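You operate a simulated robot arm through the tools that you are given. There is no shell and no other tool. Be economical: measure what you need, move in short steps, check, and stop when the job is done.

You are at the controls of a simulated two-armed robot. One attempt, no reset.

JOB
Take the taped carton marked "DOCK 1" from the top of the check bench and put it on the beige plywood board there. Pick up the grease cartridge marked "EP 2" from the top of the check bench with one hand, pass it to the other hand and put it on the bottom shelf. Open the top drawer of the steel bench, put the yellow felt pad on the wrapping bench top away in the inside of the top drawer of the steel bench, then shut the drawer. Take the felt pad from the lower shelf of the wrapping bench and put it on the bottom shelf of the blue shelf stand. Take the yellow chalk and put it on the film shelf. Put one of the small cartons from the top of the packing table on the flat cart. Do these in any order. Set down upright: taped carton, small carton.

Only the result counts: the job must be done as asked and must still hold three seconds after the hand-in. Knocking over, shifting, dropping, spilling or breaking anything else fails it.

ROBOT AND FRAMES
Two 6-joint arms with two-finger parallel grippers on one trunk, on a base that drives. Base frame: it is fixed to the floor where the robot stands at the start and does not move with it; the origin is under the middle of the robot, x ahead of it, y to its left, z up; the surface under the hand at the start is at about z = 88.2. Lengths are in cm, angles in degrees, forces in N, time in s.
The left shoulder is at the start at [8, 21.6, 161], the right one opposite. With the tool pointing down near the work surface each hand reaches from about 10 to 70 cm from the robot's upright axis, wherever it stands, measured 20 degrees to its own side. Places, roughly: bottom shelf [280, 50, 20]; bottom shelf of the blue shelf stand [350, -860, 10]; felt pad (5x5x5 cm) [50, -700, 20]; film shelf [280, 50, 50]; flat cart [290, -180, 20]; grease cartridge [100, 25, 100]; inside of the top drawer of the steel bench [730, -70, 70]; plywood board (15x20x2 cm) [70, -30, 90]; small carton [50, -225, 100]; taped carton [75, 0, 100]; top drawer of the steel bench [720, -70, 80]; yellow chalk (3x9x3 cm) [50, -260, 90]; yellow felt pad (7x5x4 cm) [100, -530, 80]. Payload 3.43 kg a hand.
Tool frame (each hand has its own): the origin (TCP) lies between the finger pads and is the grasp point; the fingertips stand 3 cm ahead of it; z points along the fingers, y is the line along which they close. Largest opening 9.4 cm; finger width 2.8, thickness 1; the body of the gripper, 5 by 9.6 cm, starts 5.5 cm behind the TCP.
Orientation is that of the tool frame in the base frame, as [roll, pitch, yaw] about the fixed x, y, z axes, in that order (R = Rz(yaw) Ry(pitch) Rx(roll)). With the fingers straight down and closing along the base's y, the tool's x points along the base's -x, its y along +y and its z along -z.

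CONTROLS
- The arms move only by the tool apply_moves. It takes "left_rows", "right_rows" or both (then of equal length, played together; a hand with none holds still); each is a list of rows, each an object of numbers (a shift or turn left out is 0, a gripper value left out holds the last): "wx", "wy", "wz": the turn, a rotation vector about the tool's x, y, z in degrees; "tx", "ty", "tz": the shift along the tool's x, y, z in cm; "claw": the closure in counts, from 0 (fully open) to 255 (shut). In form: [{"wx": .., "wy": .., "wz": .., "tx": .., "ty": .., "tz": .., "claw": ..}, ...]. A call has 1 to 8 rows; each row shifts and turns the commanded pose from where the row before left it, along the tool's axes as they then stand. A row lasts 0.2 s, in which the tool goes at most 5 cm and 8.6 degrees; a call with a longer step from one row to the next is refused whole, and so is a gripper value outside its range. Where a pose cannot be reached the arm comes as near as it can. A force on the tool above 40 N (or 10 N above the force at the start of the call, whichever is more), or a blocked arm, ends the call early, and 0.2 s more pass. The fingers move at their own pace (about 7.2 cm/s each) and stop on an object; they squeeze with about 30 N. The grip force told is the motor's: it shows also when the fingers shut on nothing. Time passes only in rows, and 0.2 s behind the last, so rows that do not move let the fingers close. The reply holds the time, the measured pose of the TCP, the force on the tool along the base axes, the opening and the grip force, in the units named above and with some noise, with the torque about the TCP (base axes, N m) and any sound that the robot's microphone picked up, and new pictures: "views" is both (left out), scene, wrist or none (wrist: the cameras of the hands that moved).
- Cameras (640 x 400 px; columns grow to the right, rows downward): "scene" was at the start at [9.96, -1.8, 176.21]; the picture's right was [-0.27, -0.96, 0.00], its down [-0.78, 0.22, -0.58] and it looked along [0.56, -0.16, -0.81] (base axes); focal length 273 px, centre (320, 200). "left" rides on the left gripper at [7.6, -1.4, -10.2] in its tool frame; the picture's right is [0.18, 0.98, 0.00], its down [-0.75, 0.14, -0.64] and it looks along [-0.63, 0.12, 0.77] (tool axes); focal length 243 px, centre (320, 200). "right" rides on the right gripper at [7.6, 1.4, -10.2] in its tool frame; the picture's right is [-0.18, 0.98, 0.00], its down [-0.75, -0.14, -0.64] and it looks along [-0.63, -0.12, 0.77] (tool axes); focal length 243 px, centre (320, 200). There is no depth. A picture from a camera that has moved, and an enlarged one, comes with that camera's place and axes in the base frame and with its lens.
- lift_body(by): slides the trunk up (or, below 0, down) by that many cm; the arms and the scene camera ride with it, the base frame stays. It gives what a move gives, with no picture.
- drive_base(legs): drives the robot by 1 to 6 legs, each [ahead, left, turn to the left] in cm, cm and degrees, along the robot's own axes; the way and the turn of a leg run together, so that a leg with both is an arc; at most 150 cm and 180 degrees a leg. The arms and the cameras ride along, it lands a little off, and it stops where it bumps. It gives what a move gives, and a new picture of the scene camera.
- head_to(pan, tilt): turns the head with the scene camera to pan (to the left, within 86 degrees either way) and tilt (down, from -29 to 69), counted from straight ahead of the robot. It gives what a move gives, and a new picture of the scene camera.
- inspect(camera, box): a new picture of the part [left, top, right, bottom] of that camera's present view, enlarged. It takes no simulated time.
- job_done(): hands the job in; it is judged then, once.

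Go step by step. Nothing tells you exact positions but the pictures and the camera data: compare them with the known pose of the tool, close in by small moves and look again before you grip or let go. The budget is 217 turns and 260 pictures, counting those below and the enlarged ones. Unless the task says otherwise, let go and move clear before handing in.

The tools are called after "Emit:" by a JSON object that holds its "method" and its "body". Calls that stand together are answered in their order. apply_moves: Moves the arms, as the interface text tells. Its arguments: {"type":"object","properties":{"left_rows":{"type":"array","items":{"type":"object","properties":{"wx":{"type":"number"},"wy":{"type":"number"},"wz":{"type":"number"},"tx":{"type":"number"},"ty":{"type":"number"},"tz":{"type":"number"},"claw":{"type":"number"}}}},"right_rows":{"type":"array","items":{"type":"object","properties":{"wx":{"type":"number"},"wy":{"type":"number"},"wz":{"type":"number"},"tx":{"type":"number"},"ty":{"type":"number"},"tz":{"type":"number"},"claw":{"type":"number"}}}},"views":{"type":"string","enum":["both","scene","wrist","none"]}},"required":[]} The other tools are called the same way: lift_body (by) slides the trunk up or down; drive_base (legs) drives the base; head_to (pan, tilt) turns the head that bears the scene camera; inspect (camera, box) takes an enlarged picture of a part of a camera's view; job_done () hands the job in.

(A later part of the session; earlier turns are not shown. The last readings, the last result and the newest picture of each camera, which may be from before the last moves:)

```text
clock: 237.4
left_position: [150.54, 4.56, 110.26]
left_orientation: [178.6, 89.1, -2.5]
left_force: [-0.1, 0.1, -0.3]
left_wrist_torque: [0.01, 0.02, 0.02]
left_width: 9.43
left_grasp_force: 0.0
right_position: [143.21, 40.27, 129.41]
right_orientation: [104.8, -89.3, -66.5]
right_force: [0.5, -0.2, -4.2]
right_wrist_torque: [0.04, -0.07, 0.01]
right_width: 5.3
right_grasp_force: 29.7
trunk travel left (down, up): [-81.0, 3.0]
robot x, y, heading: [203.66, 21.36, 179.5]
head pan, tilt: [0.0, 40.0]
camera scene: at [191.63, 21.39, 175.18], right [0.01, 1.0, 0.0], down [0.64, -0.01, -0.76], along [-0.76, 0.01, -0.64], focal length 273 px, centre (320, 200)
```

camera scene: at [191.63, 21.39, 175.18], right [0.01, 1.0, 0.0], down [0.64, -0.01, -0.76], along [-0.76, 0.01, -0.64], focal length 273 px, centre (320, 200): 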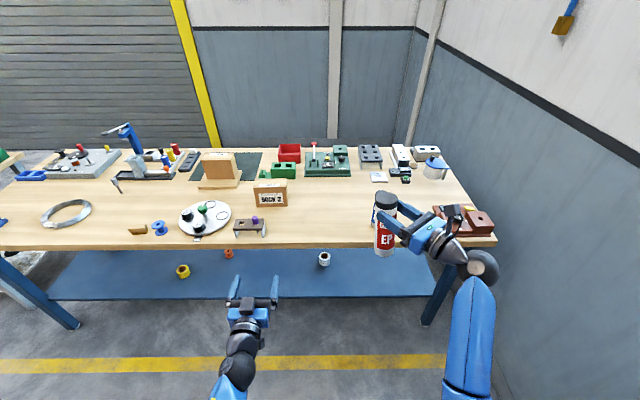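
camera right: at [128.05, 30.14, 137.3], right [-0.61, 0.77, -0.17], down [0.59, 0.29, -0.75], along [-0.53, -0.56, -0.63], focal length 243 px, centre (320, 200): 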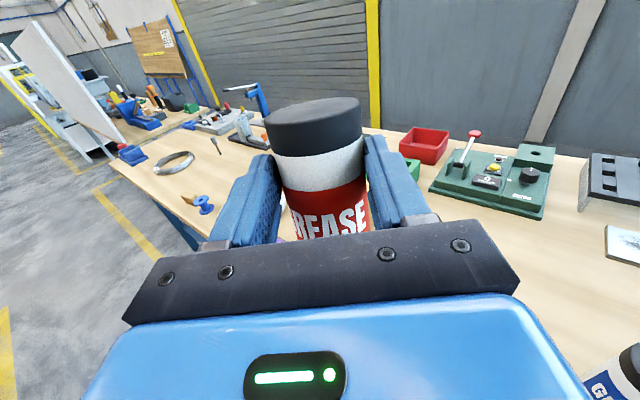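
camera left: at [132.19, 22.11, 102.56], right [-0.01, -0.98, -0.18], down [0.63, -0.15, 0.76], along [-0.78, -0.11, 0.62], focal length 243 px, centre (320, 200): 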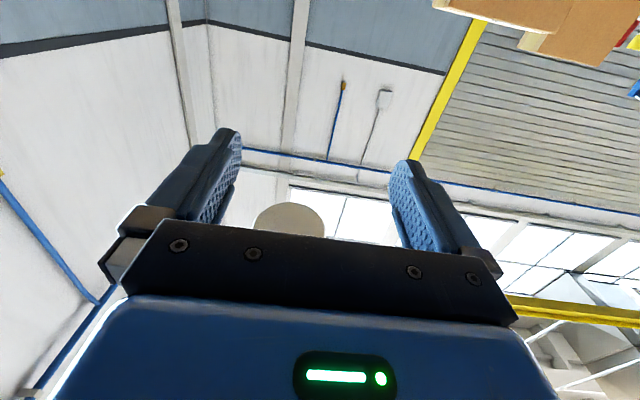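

Drive forward 13 cm to the aisle's middle and turn around to face the shelf.

Emit:
{"method": "drive_base", "body": {"legs": [[13, 0, 0.5], [0, 0, 90], [0, 0, 90]]}}

Emit:
{"method": "lift_body", "body": {"by": -40}}

Emit:
{"method": "drive_base", "body": {"legs": [[-10, 45, 0]]}}

```text
clock: 246.2
left_position: [243.8, 36.04, 110.39]
left_orientation: [176.1, 89.2, 173.1]
left_force: [-1.1, -0.1, 0.1]
left_wrist_torque: [0.03, -0.01, 0.0]
left_width: 9.4
left_grasp_force: 0.1
right_position: [249.69, -0.05, 129.57]
right_orientation: [98.9, -89.4, 117.3]
right_force: [-0.4, 0.9, -4.6]
right_wrist_torque: [-0.08, 0.07, 0.0]
right_width: 5.31
right_grasp_force: 29.5
trunk travel left (down, up): [-81.0, 3.0]
robot x, y, heading: [190.71, 21.18, -2.4]
head pan, tilt: [0.0, 40.0]
camera scene: at [201.75, 20.73, 175.2], right [-0.05, -1.0, 0.0], down [-0.64, 0.03, -0.77], along [0.76, -0.03, -0.64], focal length 273 px, centre (320, 200)
```

scene: 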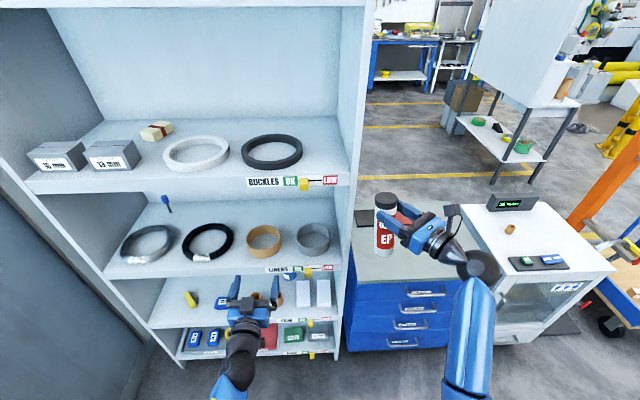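

```text
clock: 250.1
left_position: [243.74, 35.92, 70.38]
left_orientation: [177.2, 89.2, 174.3]
left_force: [0.1, 0.2, -0.8]
left_wrist_torque: [-0.02, -0.07, 0.02]
left_width: 9.37
left_grasp_force: 0.1
right_position: [249.63, -0.04, 89.57]
right_orientation: [100.1, -89.4, 116.2]
right_force: [0.0, 0.0, -3.7]
right_wrist_torque: [-0.07, 0.08, -0.02]
right_width: 5.29
right_grasp_force: 30.0
trunk travel left (down, up): [-41.0, 43.0]
robot x, y, heading: [190.22, 20.93, -2.4]
head pan, tilt: [0.0, 40.0]
```

```text
clock: 252.9
left_position: [235.72, 81.73, 70.43]
left_orientation: [178.0, 89.2, 175.0]
left_force: [0.8, 0.1, 0.3]
left_wrist_torque: [0.01, 0.03, 0.01]
left_width: 9.41
left_grasp_force: 0.0
right_position: [241.56, 45.8, 89.6]
right_orientation: [100.8, -89.4, 115.4]
right_force: [0.3, 0.3, -4.9]
right_wrist_torque: [-0.09, 0.14, 0.05]
right_width: 5.31
right_grasp_force: 30.0
trunk travel left (down, up): [-41.0, 43.0]
robot x, y, heading: [182.16, 67.15, -2.7]
head pan, tilt: [0.0, 40.0]
camera scene: at [193.63, 66.54, 135.2], right [-0.05, -1.0, 0.0], down [-0.64, 0.03, -0.77], along [0.76, -0.03, -0.64], focal length 273 px, centre (320, 200)
```

scene: 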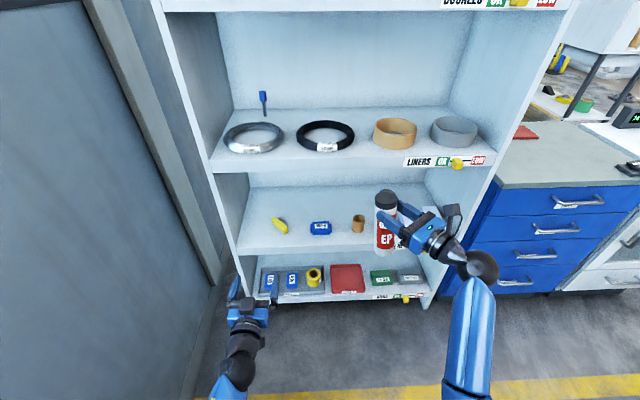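

Lower the trunk more and look into the bottom shelf.

Emit:
{"method": "lift_body", "body": {"by": -40}}

Emit:
{"method": "head_to", "body": {"pan": 0, "tilt": 35}}

Emit:
{"method": "inspect", "body": {"camera": "scene", "box": [200, 190, 460, 350]}}

```text
clock: 256.7
left_position: [235.26, 81.54, 33.94]
left_orientation: [19.3, 88.5, 16.3]
left_force: [0.2, 0.9, 0.4]
left_wrist_torque: [0.03, 0.02, 0.02]
left_width: 9.4
left_grasp_force: 0.0
right_position: [240.99, 45.15, 51.22]
right_orientation: [23.3, -89.1, -167.1]
right_force: [-0.1, -0.1, -4.0]
right_wrist_torque: [-0.08, 0.07, 0.02]
right_width: 5.31
right_grasp_force: 30.1
trunk travel left (down, up): [-1.0, 83.0]
robot x, y, heading: [182.42, 67.02, -2.8]
head pan, tilt: [0.0, 40.0]
```

```text
clock: 257.4
left_position: [235.37, 81.3, 33.89]
left_orientation: [24.4, 88.4, 21.4]
left_force: [0.0, -0.8, 0.2]
left_wrist_torque: [0.01, 0.01, -0.01]
left_width: 9.4
left_grasp_force: 0.1
right_position: [241.07, 45.16, 51.07]
right_orientation: [15.3, -88.9, -159.1]
right_force: [0.9, -0.4, -4.6]
right_wrist_torque: [-0.02, 0.08, -0.02]
right_width: 5.33
right_grasp_force: 30.8
trunk travel left (down, up): [-1.0, 83.0]
robot x, y, heading: [182.04, 66.65, -2.3]
head pan, tilt: [0.0, 35.0]
camera scene: at [192.89, 65.19, 97.18], right [-0.05, -1.0, -0.02], down [-0.56, 0.04, -0.82], along [0.82, -0.03, -0.57], focal length 273 px, centre (320, 200)
```

scene: 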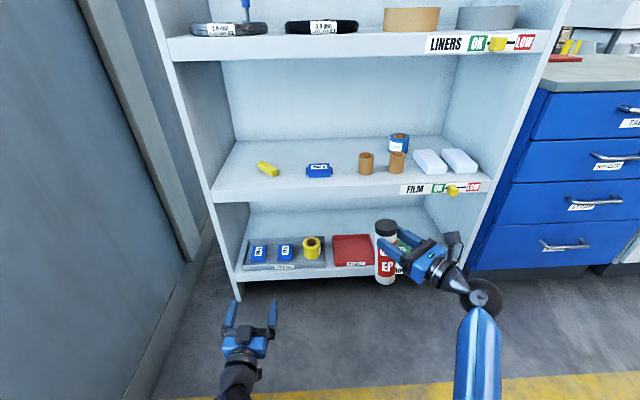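

```text
2.46 times, centred on (330, 270) of scene
camera zoom: at [192.89, 65.19, 97.18], right [-0.05, -1.0, -0.02], down [-0.56, 0.04, -0.82], along [0.82, -0.03, -0.57], focal length 672 px, centre (295, 28)
```

zoom: 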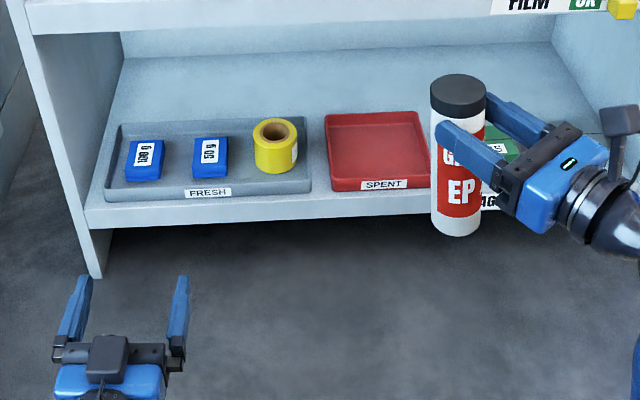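

The body seems to lean slightly at the lowest trunk position; something low may be touching. I'll raise 6 cm and retract the left hand up and back.

Emit:
{"method": "lift_body", "body": {"by": 6}}

Emit:
{"method": "apply_moves", "body": {"left_rows": [{"tx": -4, "tz": -2}, {"tx": -4, "tz": -2}, {"tx": -4, "tz": -2}, {"tz": -3}, {"tz": -3}, {}], "views": "scene"}}

```text
clock: 258.4
left_position: [235.57, 81.8, 36.43]
left_orientation: [177.0, 89.0, 174.1]
left_force: [-0.1, 0.0, 0.7]
left_wrist_torque: [0.03, 0.01, 0.0]
left_width: 9.42
left_grasp_force: 0.1
right_position: [241.46, 45.75, 55.53]
right_orientation: [101.9, -89.3, 114.3]
right_force: [-1.3, -0.6, -4.5]
right_wrist_torque: [-0.07, 0.05, -0.01]
right_width: 5.34
right_grasp_force: 29.9
trunk travel left (down, up): [-7.0, 77.0]
robot x, y, heading: [182.22, 67.09, -2.5]
head pan, tilt: [0.0, 35.0]
```

```text
clock: 259.8
left_position: [223.89, 82.37, 48.63]
left_orientation: [177.6, 89.3, 174.6]
left_force: [0.5, -0.5, -0.1]
left_wrist_torque: [0.01, 0.03, 0.01]
left_width: 9.38
left_grasp_force: 0.1
right_position: [241.52, 45.72, 55.57]
right_orientation: [101.2, -89.5, 115.0]
right_force: [0.8, 0.1, -3.7]
right_wrist_torque: [-0.1, 0.11, 0.0]
right_width: 5.31
right_grasp_force: 29.9
trunk travel left (down, up): [-7.0, 77.0]
robot x, y, heading: [181.97, 66.63, -2.4]
head pan, tilt: [0.0, 35.0]
camera scene: at [193.91, 66.51, 101.95], right [-0.05, -1.0, 0.0], down [-0.57, 0.03, -0.82], along [0.82, -0.04, -0.57], focal length 273 px, centre (320, 200)
```

scene: 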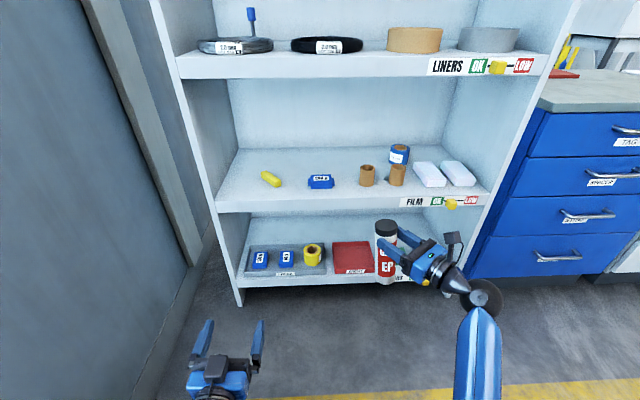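

Level again. The red tray is low and empty, so I'll pass over it (y ≈ 49) and stand the cartridge behind it. First I'll straighten the right hand's yaw and lower it.

Emit:
{"method": "apply_moves", "body": {"right_rows": [{"wx": -6.5}, {"wx": -6.5}, {"wx": -6.5}, {"wx": -6.5}, {}], "views": "none"}}

Emit:
{"method": "apply_moves", "body": {"right_rows": [{"tx": -4.2}, {"tx": -4.2}, {"tx": -4.2}, {"tx": -4.2}, {"tx": -3.2}, {}], "views": "both"}}

```text
clock: 260.9
left_position: [223.83, 82.43, 48.58]
left_orientation: [177.3, 89.1, 174.3]
left_force: [0.3, -1.2, 0.5]
left_wrist_torque: [0.0, 0.03, 0.01]
left_width: 9.37
left_grasp_force: 0.0
right_position: [241.52, 45.77, 55.58]
right_orientation: [70.7, -89.4, 119.5]
right_force: [-0.3, -0.4, -4.4]
right_wrist_torque: [-0.05, 0.09, 0.0]
right_width: 5.31
right_grasp_force: 29.9
trunk travel left (down, up): [-7.0, 77.0]
robot x, y, heading: [182.07, 66.61, -3.0]
head pan, tilt: [0.0, 35.0]
```

```text
clock: 262.4
left_position: [223.89, 82.41, 48.64]
left_orientation: [177.1, 89.2, 174.2]
left_force: [0.1, 0.2, -0.4]
left_wrist_torque: [0.03, 0.01, -0.06]
left_width: 9.4
left_grasp_force: 0.2
right_position: [241.58, 45.7, 35.56]
right_orientation: [75.9, -89.4, 114.3]
right_force: [-0.7, -0.3, -4.9]
right_wrist_torque: [0.01, 0.09, 0.01]
right_width: 5.32
right_grasp_force: 29.7
trunk travel left (down, up): [-7.0, 77.0]
robot x, y, heading: [181.91, 66.77, -2.6]
head pan, tilt: [0.0, 35.0]
camera scene: at [193.91, 66.51, 101.95], right [-0.05, -1.0, 0.0], down [-0.57, 0.03, -0.82], along [0.82, -0.04, -0.57], focal length 273 px, centre (320, 200)
camera right: at [231.84, 42.49, 43.22], right [0.17, -0.97, -0.17], down [-0.65, 0.02, -0.76], along [0.74, 0.25, -0.63], focal length 243 px, centre (320, 200)
```

scene: 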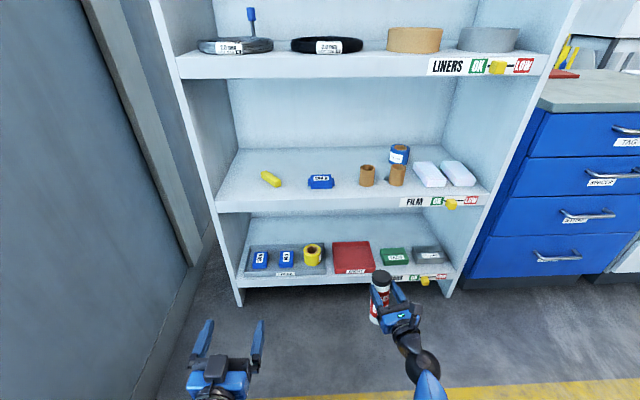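
right: 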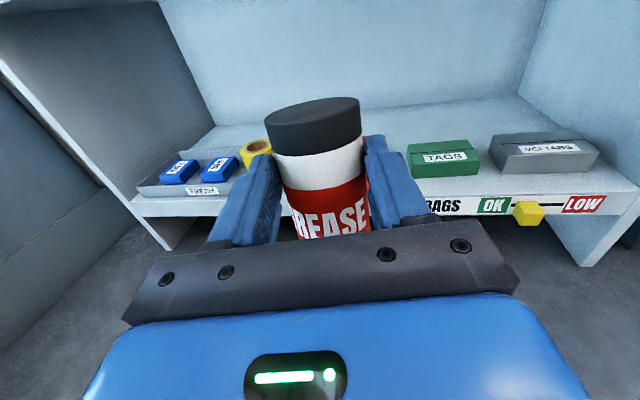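

Looking good. Drive in 29 cm with the heading corrected, passing over the red tray.

Emit:
{"method": "drive_base", "body": {"legs": [[0, 0.6, 2.6], [15, 0, 0]]}}

Emit:
{"method": "inspect", "body": {"camera": "right", "box": [0, 0, 640, 400]}}

```text
clock: 264.1
left_position: [238.02, 84.83, 48.6]
left_orientation: [177.1, 89.3, 176.8]
left_force: [-0.5, -0.3, -0.1]
left_wrist_torque: [0.02, -0.01, 0.03]
left_width: 9.41
left_grasp_force: 0.0
right_position: [257.53, 48.76, 35.68]
right_orientation: [78.2, -89.4, 114.4]
right_force: [0.3, 0.1, -3.7]
right_wrist_torque: [-0.01, 0.05, 0.03]
right_width: 5.29
right_grasp_force: 30.3
trunk travel left (down, up): [-7.0, 77.0]
robot x, y, heading: [197.27, 67.76, -0.3]
head pan, tilt: [0.0, 35.0]
camera scene: at [208.87, 67.62, 101.94], right [0.0, -1.0, 0.0], down [-0.57, 0.0, -0.82], along [0.82, 0.0, -0.57], focal length 273 px, centre (320, 200)
```

scene: 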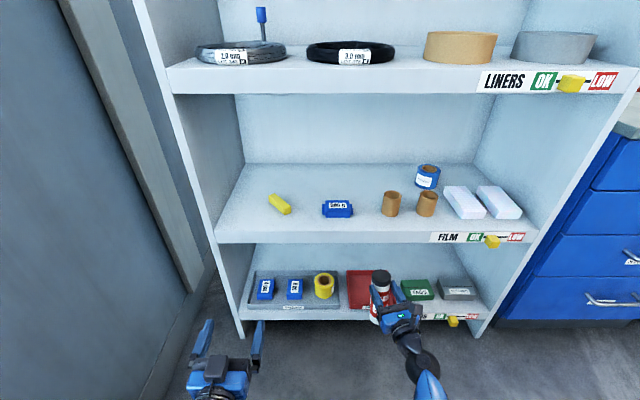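

```text
1.00 times, centred on (320, 200) of right (not enlarged: the box is as wide or as high as the picture)
camera zoom: at [247.8, 45.32, 43.21], right [0.22, -0.96, -0.17], down [-0.65, -0.01, -0.76], along [0.72, 0.28, -0.63], focal length 243 px, centre (320, 200)
```

zoom: 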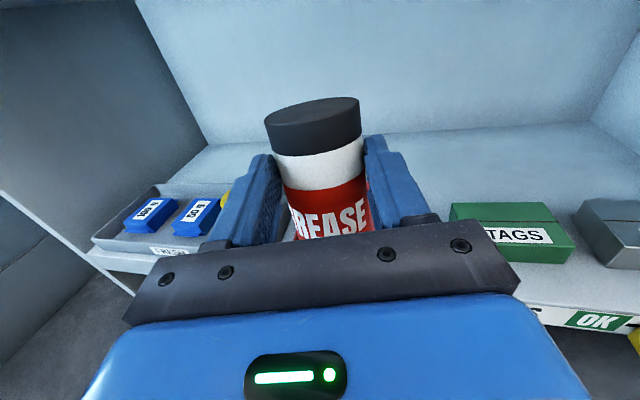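

Emit:
{"method": "drive_base", "body": {"legs": [[13, 0, 0.3]]}}

Emit:
{"method": "inspect", "body": {"camera": "scene", "box": [300, 240, 500, 365]}}

```text
clock: 265.4
left_position: [251.19, 85.12, 48.59]
left_orientation: [176.9, 89.2, 177.0]
left_force: [0.2, -0.4, 0.0]
left_wrist_torque: [-0.04, 0.02, -0.02]
left_width: 9.39
left_grasp_force: 0.1
right_position: [270.68, 49.26, 35.63]
right_orientation: [80.2, -89.4, 112.9]
right_force: [0.4, 0.2, -4.6]
right_wrist_torque: [-0.04, 0.11, -0.01]
right_width: 5.3
right_grasp_force: 29.8
trunk travel left (down, up): [-7.0, 77.0]
robot x, y, heading: [210.5, 67.37, 0.4]
head pan, tilt: [0.0, 35.0]
camera scene: at [222.11, 67.72, 101.94], right [0.0, -1.0, 0.0], down [-0.57, 0.0, -0.82], along [0.82, 0.0, -0.57], focal length 273 px, centre (320, 200)
```

scene: 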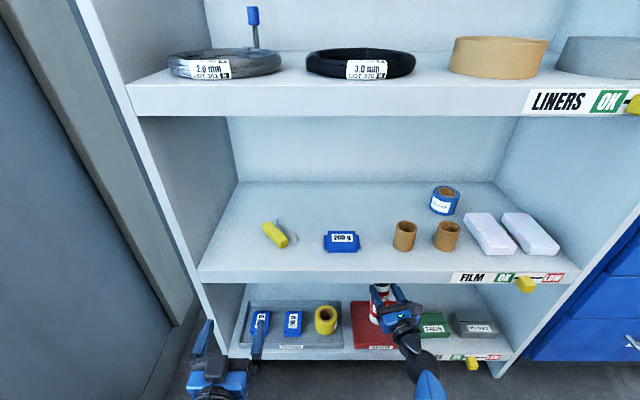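

```text
3.20 times, centred on (400, 302) of scene
camera zoom: at [222.11, 67.72, 101.94], right [0.0, -1.0, 0.0], down [-0.57, 0.0, -0.82], along [0.82, 0.0, -0.57], focal length 873 px, centre (64, -128)
```

zoom: 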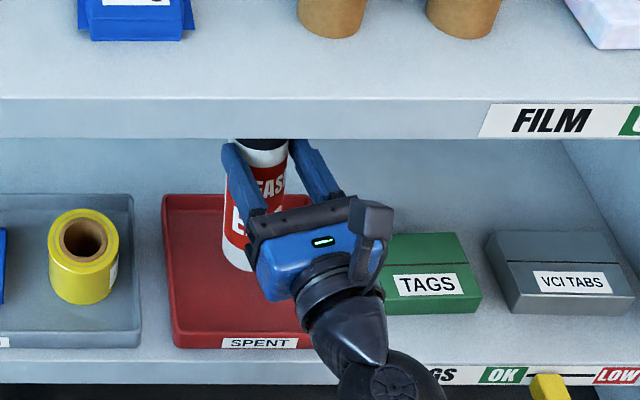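

The cartridge is over the red tray. Extend 20 cm ahead to get behind it.

Emit:
{"method": "apply_moves", "body": {"right_rows": [{"tz": 3.9, "ty": 0.68}, {"tz": 3.9, "ty": 0.68}, {"tz": 3.9, "ty": 0.68}, {"tz": 3.9, "ty": 0.68}, {"tz": 3.4, "ty": 0.6}, {}], "views": "both"}}

```text
clock: 266.8
left_position: [251.05, 85.05, 48.55]
left_orientation: [177.1, 89.2, 177.1]
left_force: [0.5, -0.5, -0.3]
left_wrist_torque: [0.02, -0.03, 0.01]
left_width: 9.39
left_grasp_force: 0.0
right_position: [290.13, 50.24, 35.91]
right_orientation: [80.8, -89.3, 112.3]
right_force: [-0.2, 0.2, -4.3]
right_wrist_torque: [0.02, 0.12, -0.01]
right_width: 5.33
right_grasp_force: 30.3
trunk travel left (down, up): [-7.0, 77.0]
robot x, y, heading: [210.2, 67.48, 0.2]
head pan, tilt: [0.0, 35.0]
camera scene: at [222.08, 67.72, 101.95], right [0.0, -1.0, 0.0], down [-0.57, 0.0, -0.82], along [0.82, 0.0, -0.57], focal length 273 px, centre (320, 200)
camera right: at [280.42, 46.69, 43.42], right [0.22, -0.96, -0.17], down [-0.65, -0.01, -0.76], along [0.72, 0.28, -0.63], focal length 243 px, centre (320, 200)
```

scene: 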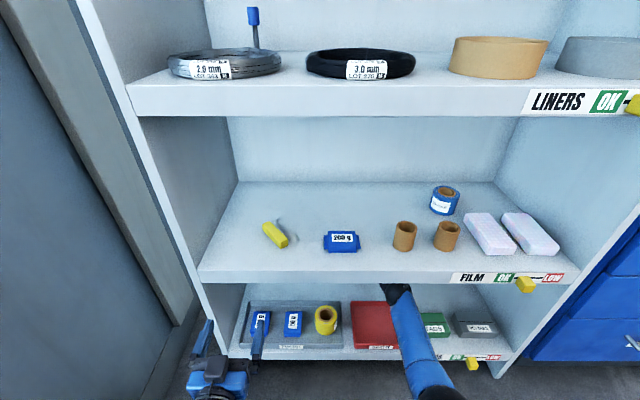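
right: 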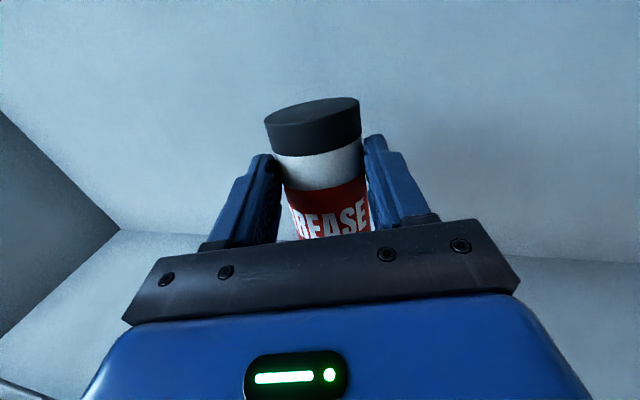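

Behind the tray with room. Now lower toward the shelf.

Emit:
{"method": "apply_moves", "body": {"right_rows": [{"tx": -1.5}, {"tx": -1.5}, {"tx": -1.2}, {}], "views": "none"}}

Emit:
{"method": "apply_moves", "body": {"right_rows": [{"tx": -0.7}, {}, {"tx": -0.7}, {}, {"tx": -0.7}, {}], "views": "wrist"}}

```text
clock: 267.8
left_position: [251.02, 85.06, 48.69]
left_orientation: [178.6, 89.2, 178.5]
left_force: [-1.0, 0.6, -0.2]
left_wrist_torque: [-0.02, -0.02, 0.04]
left_width: 9.42
left_grasp_force: 0.1
right_position: [290.0, 50.34, 32.08]
right_orientation: [44.4, -88.9, 148.7]
right_force: [3.4, -1.4, 11.3]
right_wrist_torque: [-0.01, -1.02, -0.07]
right_width: 5.3
right_grasp_force: 30.0
trunk travel left (down, up): [-7.0, 77.0]
robot x, y, heading: [210.14, 67.85, 0.2]
head pan, tilt: [0.0, 35.0]
```

```text
clock: 269.2
left_position: [250.89, 85.12, 48.84]
left_orientation: [-178.4, 89.5, -178.5]
left_force: [0.3, -0.4, -0.2]
left_wrist_torque: [-0.01, 0.02, 0.01]
left_width: 9.4
left_grasp_force: 0.1
right_position: [290.31, 50.27, 30.39]
right_orientation: [36.6, -88.7, 156.7]
right_force: [-0.1, -4.0, 29.7]
right_wrist_torque: [-0.21, -0.97, -0.1]
right_width: 5.31
right_grasp_force: 29.9
trunk travel left (down, up): [-7.0, 77.0]
robot x, y, heading: [210.11, 67.6, 0.2]
head pan, tilt: [0.0, 35.0]
camera right: at [280.5, 46.74, 37.84], right [0.23, -0.96, -0.17], down [-0.64, -0.02, -0.77], along [0.73, 0.28, -0.62], focal length 243 px, centre (320, 200)
```

right: 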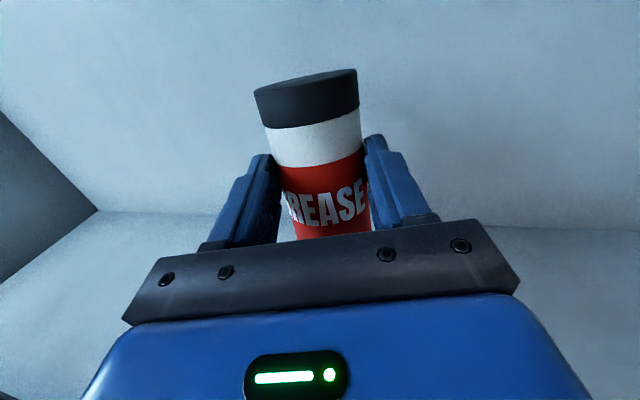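

The cartridge stands on the shelf, vertical in view. Ease the force, open, and check before withdrawing.

Emit:
{"method": "apply_moves", "body": {"right_rows": [{"tx": 0.5}, {}, {"claw": 150}, {"claw": 100}, {"claw": 40}, {}, {}], "views": "wrist"}}

```text
clock: 270.8
left_position: [251.14, 85.08, 48.67]
left_orientation: [177.7, 89.3, 177.5]
left_force: [0.3, -0.2, -0.7]
left_wrist_torque: [0.02, -0.02, 0.0]
left_width: 9.42
left_grasp_force: 0.1
right_position: [290.02, 50.27, 29.94]
right_orientation: [78.4, -89.4, 114.7]
right_force: [0.1, -0.3, -0.5]
right_wrist_torque: [-0.04, -0.01, -0.01]
right_width: 7.91
right_grasp_force: 0.0
trunk travel left (down, up): [-7.0, 77.0]
robot x, y, heading: [209.96, 67.38, 0.3]
head pan, tilt: [0.0, 35.0]
camera right: at [280.44, 46.75, 37.54], right [0.22, -0.96, -0.17], down [-0.65, -0.01, -0.76], along [0.72, 0.28, -0.63], focal length 243 px, centre (320, 200)
```

right: 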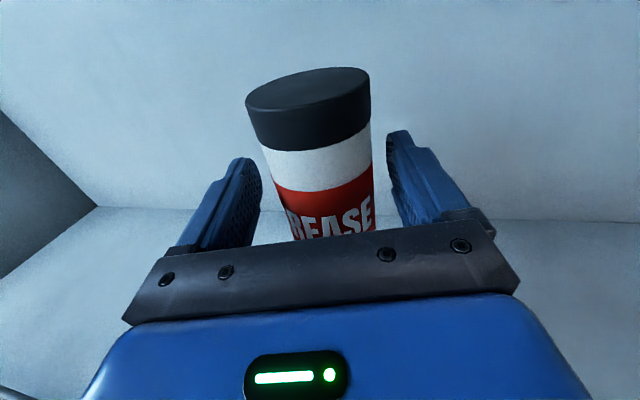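

I'll wait a moment and check whether it is steady.

Emit:
{"method": "apply_moves", "body": {"right_rows": [{"claw": 0}, {}, {}, {}], "views": "wrist"}}

```text
clock: 271.8
left_position: [251.04, 85.04, 48.52]
left_orientation: [177.7, 89.1, 177.5]
left_force: [0.4, 0.3, 0.3]
left_wrist_torque: [0.02, -0.04, -0.03]
left_width: 9.39
left_grasp_force: 0.0
right_position: [290.04, 50.42, 29.98]
right_orientation: [75.4, -89.3, 117.6]
right_force: [-0.2, 0.5, -0.4]
right_wrist_torque: [-0.03, 0.0, -0.04]
right_width: 9.4
right_grasp_force: 0.0
trunk travel left (down, up): [-7.0, 77.0]
robot x, y, heading: [210.44, 67.61, 0.2]
head pan, tilt: [0.0, 35.0]
camera right: at [280.45, 46.74, 37.57], right [0.22, -0.96, -0.17], down [-0.65, -0.01, -0.76], along [0.72, 0.28, -0.63], focal length 243 px, centre (320, 200)
```

right: 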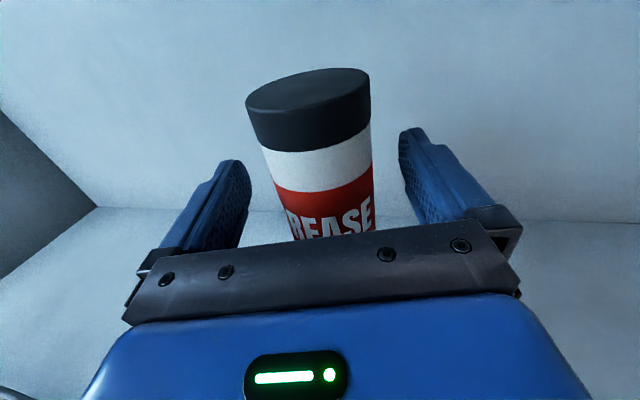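

Steady with no force on the hand, so it stands freely. Withdraw straight back.

Emit:
{"method": "apply_moves", "body": {"right_rows": [{"tz": -1.5}, {"tz": -2.5}, {"tz": -3.5}, {"tz": -3.5}, {}], "views": "wrist"}}

```text
clock: 273.0
left_position: [251.0, 85.06, 48.7]
left_orientation: [177.3, 89.2, 177.4]
left_force: [1.0, -0.1, 0.5]
left_wrist_torque: [-0.01, 0.02, 0.02]
left_width: 9.4
left_grasp_force: 0.1
right_position: [279.41, 47.87, 30.01]
right_orientation: [75.1, -89.3, 118.0]
right_force: [1.2, -0.3, -0.2]
right_wrist_torque: [-0.05, 0.02, -0.05]
right_width: 9.39
right_grasp_force: 0.1
trunk travel left (down, up): [-7.0, 77.0]
robot x, y, heading: [210.14, 67.29, 0.6]
head pan, tilt: [0.0, 35.0]
camera right: at [269.79, 44.15, 37.64], right [0.22, -0.96, -0.17], down [-0.65, -0.01, -0.76], along [0.72, 0.28, -0.63], focal length 243 px, centre (320, 200)
```

right: 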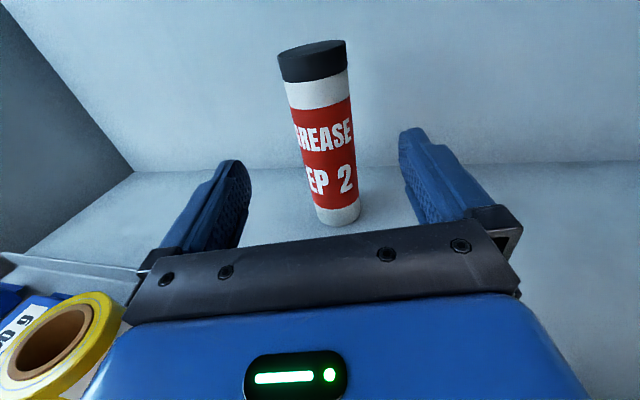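

EP 2 stands on the bottom shelf. Next I'll back out, raise the trunk, and head for the wrapping bench via the gap.

Emit:
{"method": "drive_base", "body": {"legs": [[-30, 0, -0.4]]}}

Emit:
{"method": "lift_body", "body": {"by": 40}}

Emit:
{"method": "apply_moves", "body": {"right_rows": [{"tz": -4.5}, {"tz": -4.5}, {"tz": -4.5}, {"tz": -4}, {}], "views": "scene"}}

```text
clock: 275.0
left_position: [221.69, 84.8, 48.63]
left_orientation: [177.7, 89.3, 177.3]
left_force: [0.3, -0.5, -0.5]
left_wrist_torque: [0.03, -0.04, 0.02]
left_width: 9.41
left_grasp_force: 0.0
right_position: [249.96, 47.3, 30.22]
right_orientation: [72.9, -89.4, 119.9]
right_force: [-0.2, 0.1, -0.7]
right_wrist_torque: [0.0, 0.01, -0.02]
right_width: 9.4
right_grasp_force: 0.0
trunk travel left (down, up): [-7.0, 77.0]
robot x, y, heading: [180.75, 67.4, 0.1]
head pan, tilt: [0.0, 35.0]
camera scene: at [192.56, 67.61, 101.96], right [0.0, -1.0, 0.0], down [-0.57, 0.0, -0.82], along [0.82, 0.0, -0.57], focal length 273 px, centre (320, 200)
```

scene: 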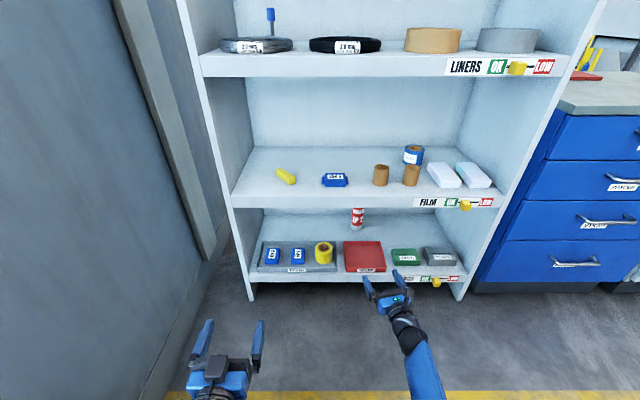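

```text
clock: 278.9
left_position: [221.84, 84.63, 88.66]
left_orientation: [177.5, 89.2, 177.3]
left_force: [0.3, 0.1, 1.0]
left_wrist_torque: [-0.03, 0.0, -0.01]
left_width: 9.4
left_grasp_force: 0.0
right_position: [249.89, 47.36, 70.11]
right_orientation: [74.6, -89.4, 118.1]
right_force: [0.0, 0.4, -0.3]
right_wrist_torque: [0.0, 0.0, -0.02]
right_width: 9.39
right_grasp_force: 0.0
trunk travel left (down, up): [-47.0, 37.0]
robot x, y, heading: [180.64, 67.66, 0.1]
head pan, tilt: [0.0, 35.0]
```

```text
clock: 280.1
left_position: [221.76, 84.82, 88.61]
left_orientation: [177.5, 89.2, 177.2]
left_force: [0.3, -0.4, 0.0]
left_wrist_torque: [0.02, -0.02, 0.01]
left_width: 9.41
left_grasp_force: 0.1
right_position: [232.87, 43.35, 70.01]
right_orientation: [77.2, -89.4, 115.6]
right_force: [-0.2, 0.3, 1.0]
right_wrist_torque: [0.0, -0.02, -0.01]
right_width: 9.4
right_grasp_force: 0.0
trunk travel left (down, up): [-47.0, 37.0]
robot x, y, heading: [181.15, 67.21, -0.2]
head pan, tilt: [0.0, 35.0]
camera scene: at [192.67, 67.6, 141.95], right [0.0, -1.0, 0.0], down [-0.57, 0.0, -0.82], along [0.82, 0.0, -0.57], focal length 273 px, centre (320, 200)
```

scene: 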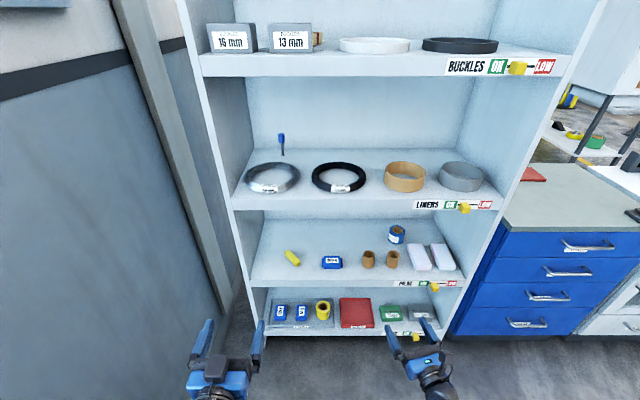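

Now strafe right about 480 cm along the aisle to the gap.

Emit:
{"method": "drive_base", "body": {"legs": [[0, -120, 0], [0, -120, 0], [0, -120, 0], [0, -118, 0]]}}

```text
clock: 303.1
left_position: [226.01, -392.11, 88.56]
left_orientation: [177.3, 89.2, 177.5]
left_force: [0.2, -0.4, -0.2]
left_wrist_torque: [0.03, 0.04, 0.01]
left_width: 9.37
left_grasp_force: 0.0
right_position: [237.33, -433.51, 69.98]
right_orientation: [74.2, -89.4, 119.1]
right_force: [-0.3, 0.5, 0.0]
right_wrist_torque: [0.02, -0.03, 0.02]
right_width: 9.41
right_grasp_force: 0.0
trunk travel left (down, up): [-47.0, 37.0]
robot x, y, heading: [185.01, -409.77, 0.6]
head pan, tilt: [0.0, 35.0]
camera scene: at [196.91, -409.52, 141.96], right [0.01, -1.0, 0.0], down [-0.57, 0.0, -0.82], along [0.82, 0.01, -0.57], focal length 273 px, centre (320, 200)
```

scene: 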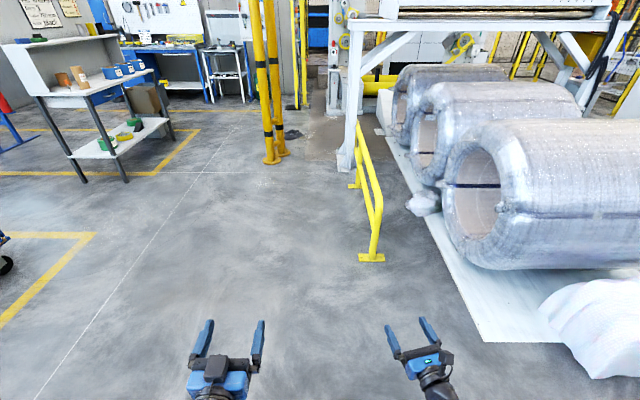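

Now reverse through the gap and strafe right to the wrapping bench front.

Emit:
{"method": "drive_base", "body": {"legs": [[-110, -1, -0.6], [-120, 0, 0], [0, -90, 0]]}}

Emit:
{"method": "lift_body", "body": {"by": 37}}

Emit:
{"method": "head_to", "body": {"pan": -15, "tilt": 35}}

```text
clock: 318.6
left_position: [-1.41, -482.48, 88.7]
left_orientation: [177.4, 89.2, 178.0]
left_force: [-0.1, -0.1, 0.0]
left_wrist_torque: [0.01, 0.01, -0.01]
left_width: 9.41
left_grasp_force: 0.1
right_position: [10.35, -523.71, 70.17]
right_orientation: [74.4, -89.5, 119.3]
right_force: [-0.2, -0.5, -0.1]
right_wrist_torque: [0.03, -0.03, -0.02]
right_width: 9.4
right_grasp_force: 0.0
trunk travel left (down, up): [-47.0, 37.0]
robot x, y, heading: [-42.17, -500.56, 1.0]
head pan, tilt: [0.0, 35.0]
camera scene: at [-30.33, -500.09, 141.96], right [0.02, -1.0, 0.0], down [-0.57, -0.01, -0.82], along [0.82, 0.01, -0.57], focal length 273 px, centre (320, 200)
```

scene: 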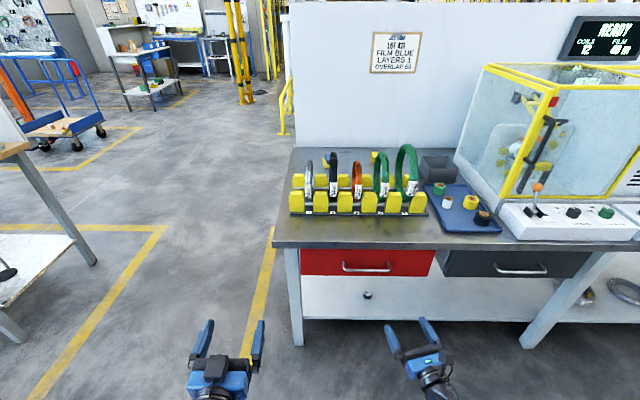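

```text
clock: 322.2
left_position: [-1.44, -482.45, 125.58]
left_orientation: [177.6, 89.3, 178.1]
left_force: [0.7, -0.8, -0.8]
left_wrist_torque: [0.01, 0.05, 0.02]
left_width: 9.41
left_grasp_force: 0.1
right_position: [10.29, -523.71, 107.04]
right_orientation: [74.7, -89.4, 119.0]
right_force: [-0.3, -0.3, 0.7]
right_wrist_torque: [0.0, 0.01, -0.01]
right_width: 9.39
right_grasp_force: 0.1
trunk travel left (down, up): [-84.0, 0.0]
robot x, y, heading: [-41.95, -500.19, 1.1]
head pan, tilt: [0.0, 35.0]
```

```text
clock: 322.9
left_position: [-1.45, -482.43, 125.6]
left_orientation: [177.7, 89.3, 178.2]
left_force: [0.1, -1.0, -0.8]
left_wrist_torque: [0.05, 0.0, -0.01]
left_width: 9.39
left_grasp_force: 0.0
right_position: [10.47, -523.63, 107.01]
right_orientation: [74.9, -89.3, 118.7]
right_force: [0.0, -0.9, 0.2]
right_wrist_torque: [0.01, 0.01, 0.01]
right_width: 9.4
right_grasp_force: 0.1
trunk travel left (down, up): [-84.0, 0.0]
robot x, y, heading: [-42.2, -500.28, 0.9]
head pan, tilt: [-15.0, 35.0]
camera scene: at [-30.58, -502.36, 178.96], right [-0.24, -0.97, 0.0], down [-0.56, 0.14, -0.82], along [0.79, -0.2, -0.57], focal length 273 px, centre (320, 200)
```

scene: 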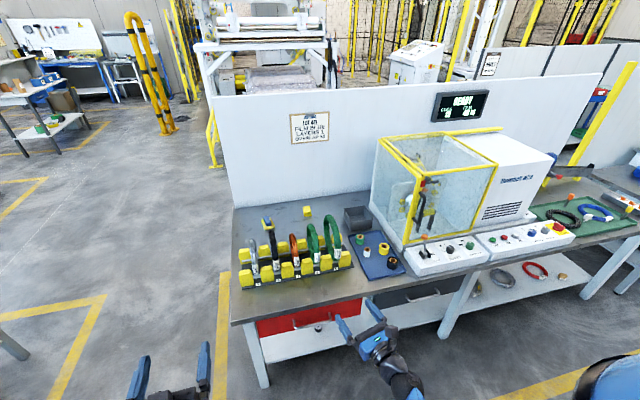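

The yellow pad seems to be behind the coil rack, near (95, −526). Zooming in.

Emit:
{"method": "inspect", "body": {"camera": "scene", "box": [225, 190, 385, 290]}}

Emit:
{"method": "inspect", "body": {"camera": "scene", "box": [440, 200, 640, 330]}}

```text
4.00 times, centred on (305, 240) of scene
camera zoom: at [-30.58, -502.36, 178.96], right [-0.24, -0.97, 0.0], down [-0.56, 0.14, -0.82], along [0.79, -0.2, -0.57], focal length 1091 px, centre (380, 40)
```

zoom: 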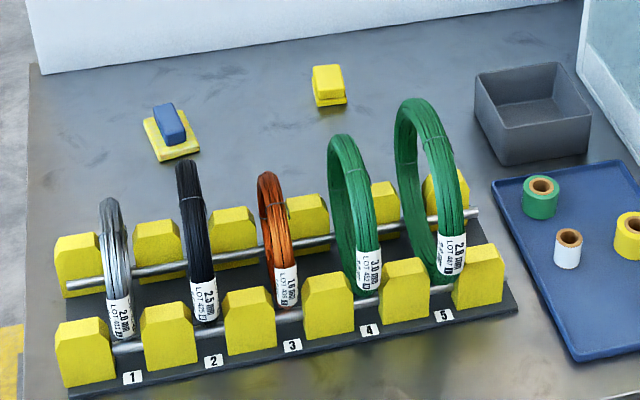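

```text
3.08 times, centred on (540, 265) of scene
camera zoom: at [-30.58, -502.36, 178.96], right [-0.24, -0.97, 0.0], down [-0.56, 0.14, -0.82], along [0.79, -0.2, -0.57], focal length 840 px, centre (-357, 0)
```

zoom: 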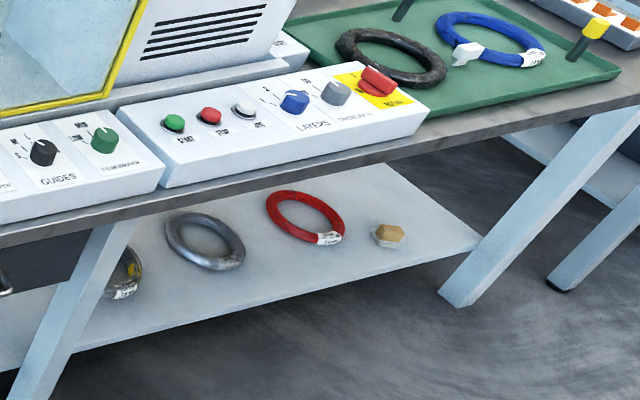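

Identified: the yellow felt pad is at about (92.5, −526), behind the rack and best reached from the bench's left end. The other felt pad is on the lower shelf at about (52, −702). I'll drive into the gap and face the bench end.

Emit:
{"method": "drive_base", "body": {"legs": [[0, 78, -1], [118, 0, 0], [0, 0, -90]]}}

Emit:
{"method": "apply_moves", "body": {"right_rows": [{"tx": 4}, {"tx": 4}, {"tx": 4}, {"tx": 4}, {"tx": 4}, {"tz": -3}, {"tz": -3}, {}], "views": "none"}}

Emit:
{"method": "head_to", "body": {"pan": 0, "tilt": 40}}

```text
clock: 336.6
left_position: [92.53, -465.28, 125.53]
left_orientation: [178.1, 89.2, 86.2]
left_force: [-0.3, 0.4, -0.3]
left_wrist_torque: [-0.03, 0.03, -0.01]
left_width: 9.41
left_grasp_force: 0.0
right_position: [51.04, -475.35, 106.97]
right_orientation: [74.7, -89.4, 26.6]
right_force: [-0.1, -0.6, -0.5]
right_wrist_torque: [-0.01, 0.01, 0.02]
right_width: 9.4
right_grasp_force: 0.0
trunk travel left (down, up): [-84.0, 0.0]
robot x, y, heading: [76.25, -424.01, -91.7]
head pan, tilt: [-15.0, 35.0]
camera scene: at [73.7, -435.27, 178.96], right [-0.96, 0.28, 0.0], down [0.16, 0.55, -0.82], along [-0.23, -0.79, -0.57], focal length 273 px, centre (320, 200)
```

scene: 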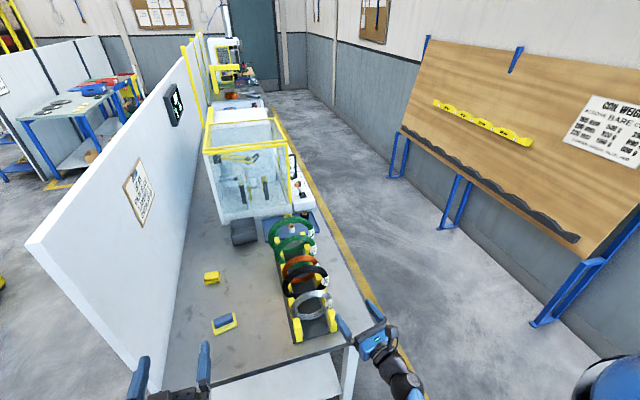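

```text
clock: 338.4
left_position: [92.71, -465.47, 125.59]
left_orientation: [177.8, 89.2, 86.0]
left_force: [-0.5, 0.4, 0.1]
left_wrist_torque: [-0.02, -0.01, -0.03]
left_width: 9.4
left_grasp_force: 0.0
right_position: [50.13, -469.32, 126.87]
right_orientation: [78.0, -89.4, 23.4]
right_force: [0.6, 0.2, -1.3]
right_wrist_torque: [-0.01, -0.01, 0.01]
right_width: 9.38
right_grasp_force: 0.1
trunk travel left (down, up): [-84.0, 0.0]
robot x, y, heading: [76.33, -423.83, -91.4]
head pan, tilt: [-15.0, 35.0]
```

```text
clock: 339.2
left_position: [92.66, -465.24, 125.65]
left_orientation: [177.3, 89.2, 85.5]
left_force: [0.3, -0.2, -1.0]
left_wrist_torque: [0.04, 0.01, 0.0]
left_width: 9.39
left_grasp_force: 0.0
right_position: [50.05, -469.48, 126.96]
right_orientation: [76.5, -89.4, 24.9]
right_force: [0.1, 0.1, -0.5]
right_wrist_torque: [0.0, -0.01, -0.02]
right_width: 9.42
right_grasp_force: 0.1
trunk travel left (down, up): [-84.0, 0.0]
robot x, y, heading: [76.39, -423.77, -91.6]
head pan, tilt: [0.0, 40.0]
camera scene: at [75.94, -435.4, 178.2], right [-1.0, 0.03, 0.0], down [0.02, 0.64, -0.77], along [-0.02, -0.77, -0.64], focal length 273 px, centre (320, 200)
```

scene: 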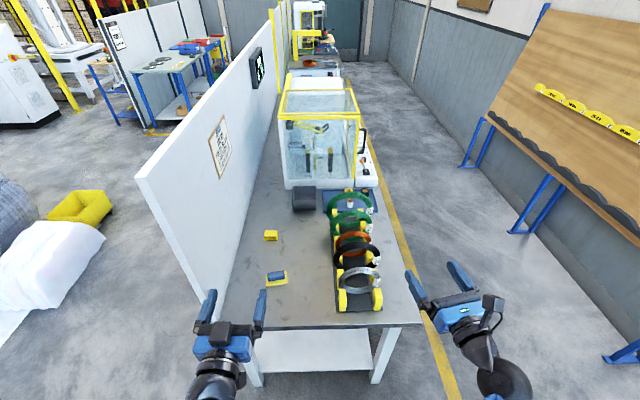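

Emit:
{"method": "inspect", "body": {"camera": "scene", "box": [230, 200, 350, 300]}}

```text
4.00 times, centred on (290, 250) of scene
camera zoom: at [75.94, -435.4, 178.2], right [-1.0, 0.03, 0.0], down [0.02, 0.64, -0.77], along [-0.02, -0.77, -0.64], focal length 1091 px, centre (440, 0)
```

zoom: 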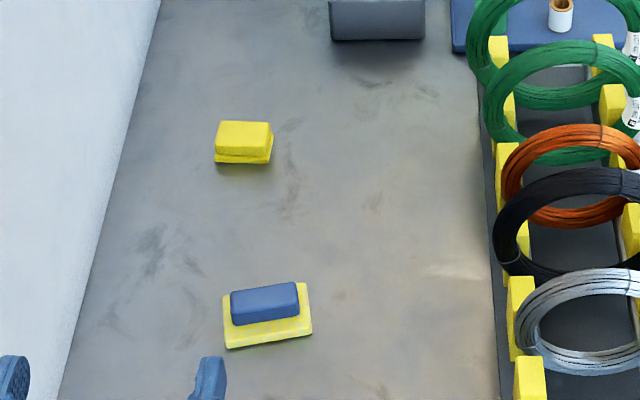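

The yellow pad's centre is at about (97, −525.5), 7 cm wide in x, 5 deep. I'll tilt the left hand downward again and move the right hand aside, clear of the rack.

Emit:
{"method": "apply_moves", "body": {"left_rows": [{"wy": 8.3}, {"wy": 8.3}, {"wy": 8.3}, {"wy": 8.3}, {"wy": 8.3}, {"wy": 8.3}, {}], "right_rows": [{"ty": 4}, {"ty": 4}, {"ty": 4}, {"ty": 4}, {"ty": 2}, {}, {}], "views": "none"}}

Emit:
{"method": "lift_body", "body": {"by": -28}}

Emit:
{"method": "drive_base", "body": {"legs": [[15, 3, 1.6]]}}

```text
clock: 340.8
left_position: [91.55, -468.56, 121.23]
left_orientation: [-179.9, 39.4, 88.3]
left_force: [0.4, 0.5, 0.8]
left_wrist_torque: [-0.01, 0.0, -0.02]
left_width: 9.4
left_grasp_force: 0.1
left hand out of reach, approached as far as the arm can: row 1, 2, 3, 4
right_position: [32.46, -472.82, 127.29]
right_orientation: [74.1, -89.4, 27.3]
right_force: [-0.2, 1.0, -0.5]
right_wrist_torque: [-0.03, -0.04, 0.03]
right_width: 9.4
right_grasp_force: 0.0
trunk travel left (down, up): [-84.0, 0.0]
robot x, y, heading: [76.77, -423.64, -91.6]
head pan, tilt: [0.0, 40.0]
```

```text
clock: 343.6
left_position: [91.44, -468.54, 93.23]
left_orientation: [180.0, 39.4, 88.2]
left_force: [0.2, -1.2, 0.1]
left_wrist_torque: [-0.03, -0.04, -0.05]
left_width: 9.36
left_grasp_force: 0.0
right_position: [32.35, -472.85, 99.25]
right_orientation: [74.6, -89.3, 26.9]
right_force: [-0.8, -0.3, -0.3]
right_wrist_torque: [0.01, 0.0, 0.03]
right_width: 9.41
right_grasp_force: 0.0
trunk travel left (down, up): [-56.0, 28.0]
robot x, y, heading: [76.05, -423.98, -91.3]
head pan, tilt: [0.0, 40.0]
```

```text
clock: 345.0
left_position: [95.47, -482.8, 93.3]
left_orientation: [180.0, 39.5, 89.6]
left_force: [0.4, 0.4, 0.5]
left_wrist_torque: [-0.03, 0.0, -0.02]
left_width: 9.42
left_grasp_force: 0.0
right_position: [36.51, -488.53, 99.26]
right_orientation: [67.4, -89.5, 35.5]
right_force: [0.4, 0.4, -0.2]
right_wrist_torque: [0.02, -0.01, 0.03]
right_width: 9.4
right_grasp_force: 0.0
trunk travel left (down, up): [-56.0, 28.0]
robot x, y, heading: [79.38, -439.22, -90.0]
head pan, tilt: [0.0, 40.0]
camera scene: at [79.07, -449.92, 150.23], right [-1.0, 0.0, 0.0], down [0.0, 0.64, -0.77], along [0.0, -0.77, -0.64], focal length 273 px, centre (320, 200)
```

scene: 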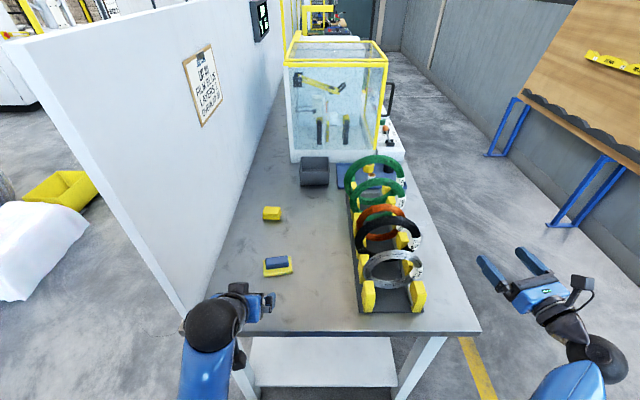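

Extend the left hand forward over the bench at z 93 toward the yellow pad.

Emit:
{"method": "apply_moves", "body": {"left_rows": [{"tx": -3.66, "tz": 3.0, "ty": 0.2}, {"tx": -3.66, "tz": 3.0, "ty": 0.2}, {"tx": -3.66, "tz": 3.0, "ty": 0.2}, {"tx": -3.66, "tz": 3.0, "ty": 0.2}, {"tx": -3.66, "tz": 3.0, "ty": 0.2}, {"tx": -3.66, "tz": 3.0, "ty": 0.2}, {"tx": -3.66, "tz": 3.0, "ty": 0.2}, {}], "views": "both"}}

```text
clock: 346.8
left_position: [96.74, -516.11, 93.36]
left_orientation: [180.0, 39.5, 89.5]
left_force: [0.3, -0.1, 0.0]
left_wrist_torque: [-0.01, 0.0, 0.0]
left_width: 9.4
left_grasp_force: 0.1
right_position: [36.39, -488.77, 99.23]
right_orientation: [73.0, -89.4, 29.8]
right_force: [0.1, 0.2, -0.3]
right_wrist_torque: [0.03, 0.0, -0.03]
right_width: 9.37
right_grasp_force: 0.0
trunk travel left (down, up): [-56.0, 28.0]
robot x, y, heading: [79.31, -438.91, -90.1]
head pan, tilt: [0.0, 40.0]
camera scene: at [79.12, -450.06, 150.21], right [-1.0, 0.0, 0.0], down [0.0, 0.64, -0.77], along [0.0, -0.77, -0.64], focal length 273 px, centre (320, 200)
camera left: at [95.39, -503.76, 96.54], right [0.98, 0.14, -0.12], down [0.14, -0.17, 0.97], along [0.11, -0.98, -0.19], focal length 243 px, centre (320, 200)
```

scene: 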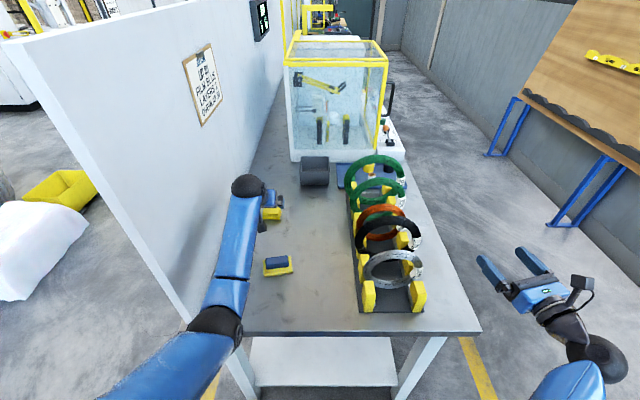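
left: 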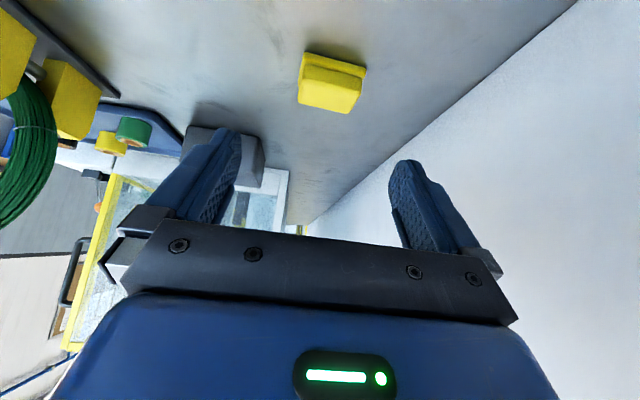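

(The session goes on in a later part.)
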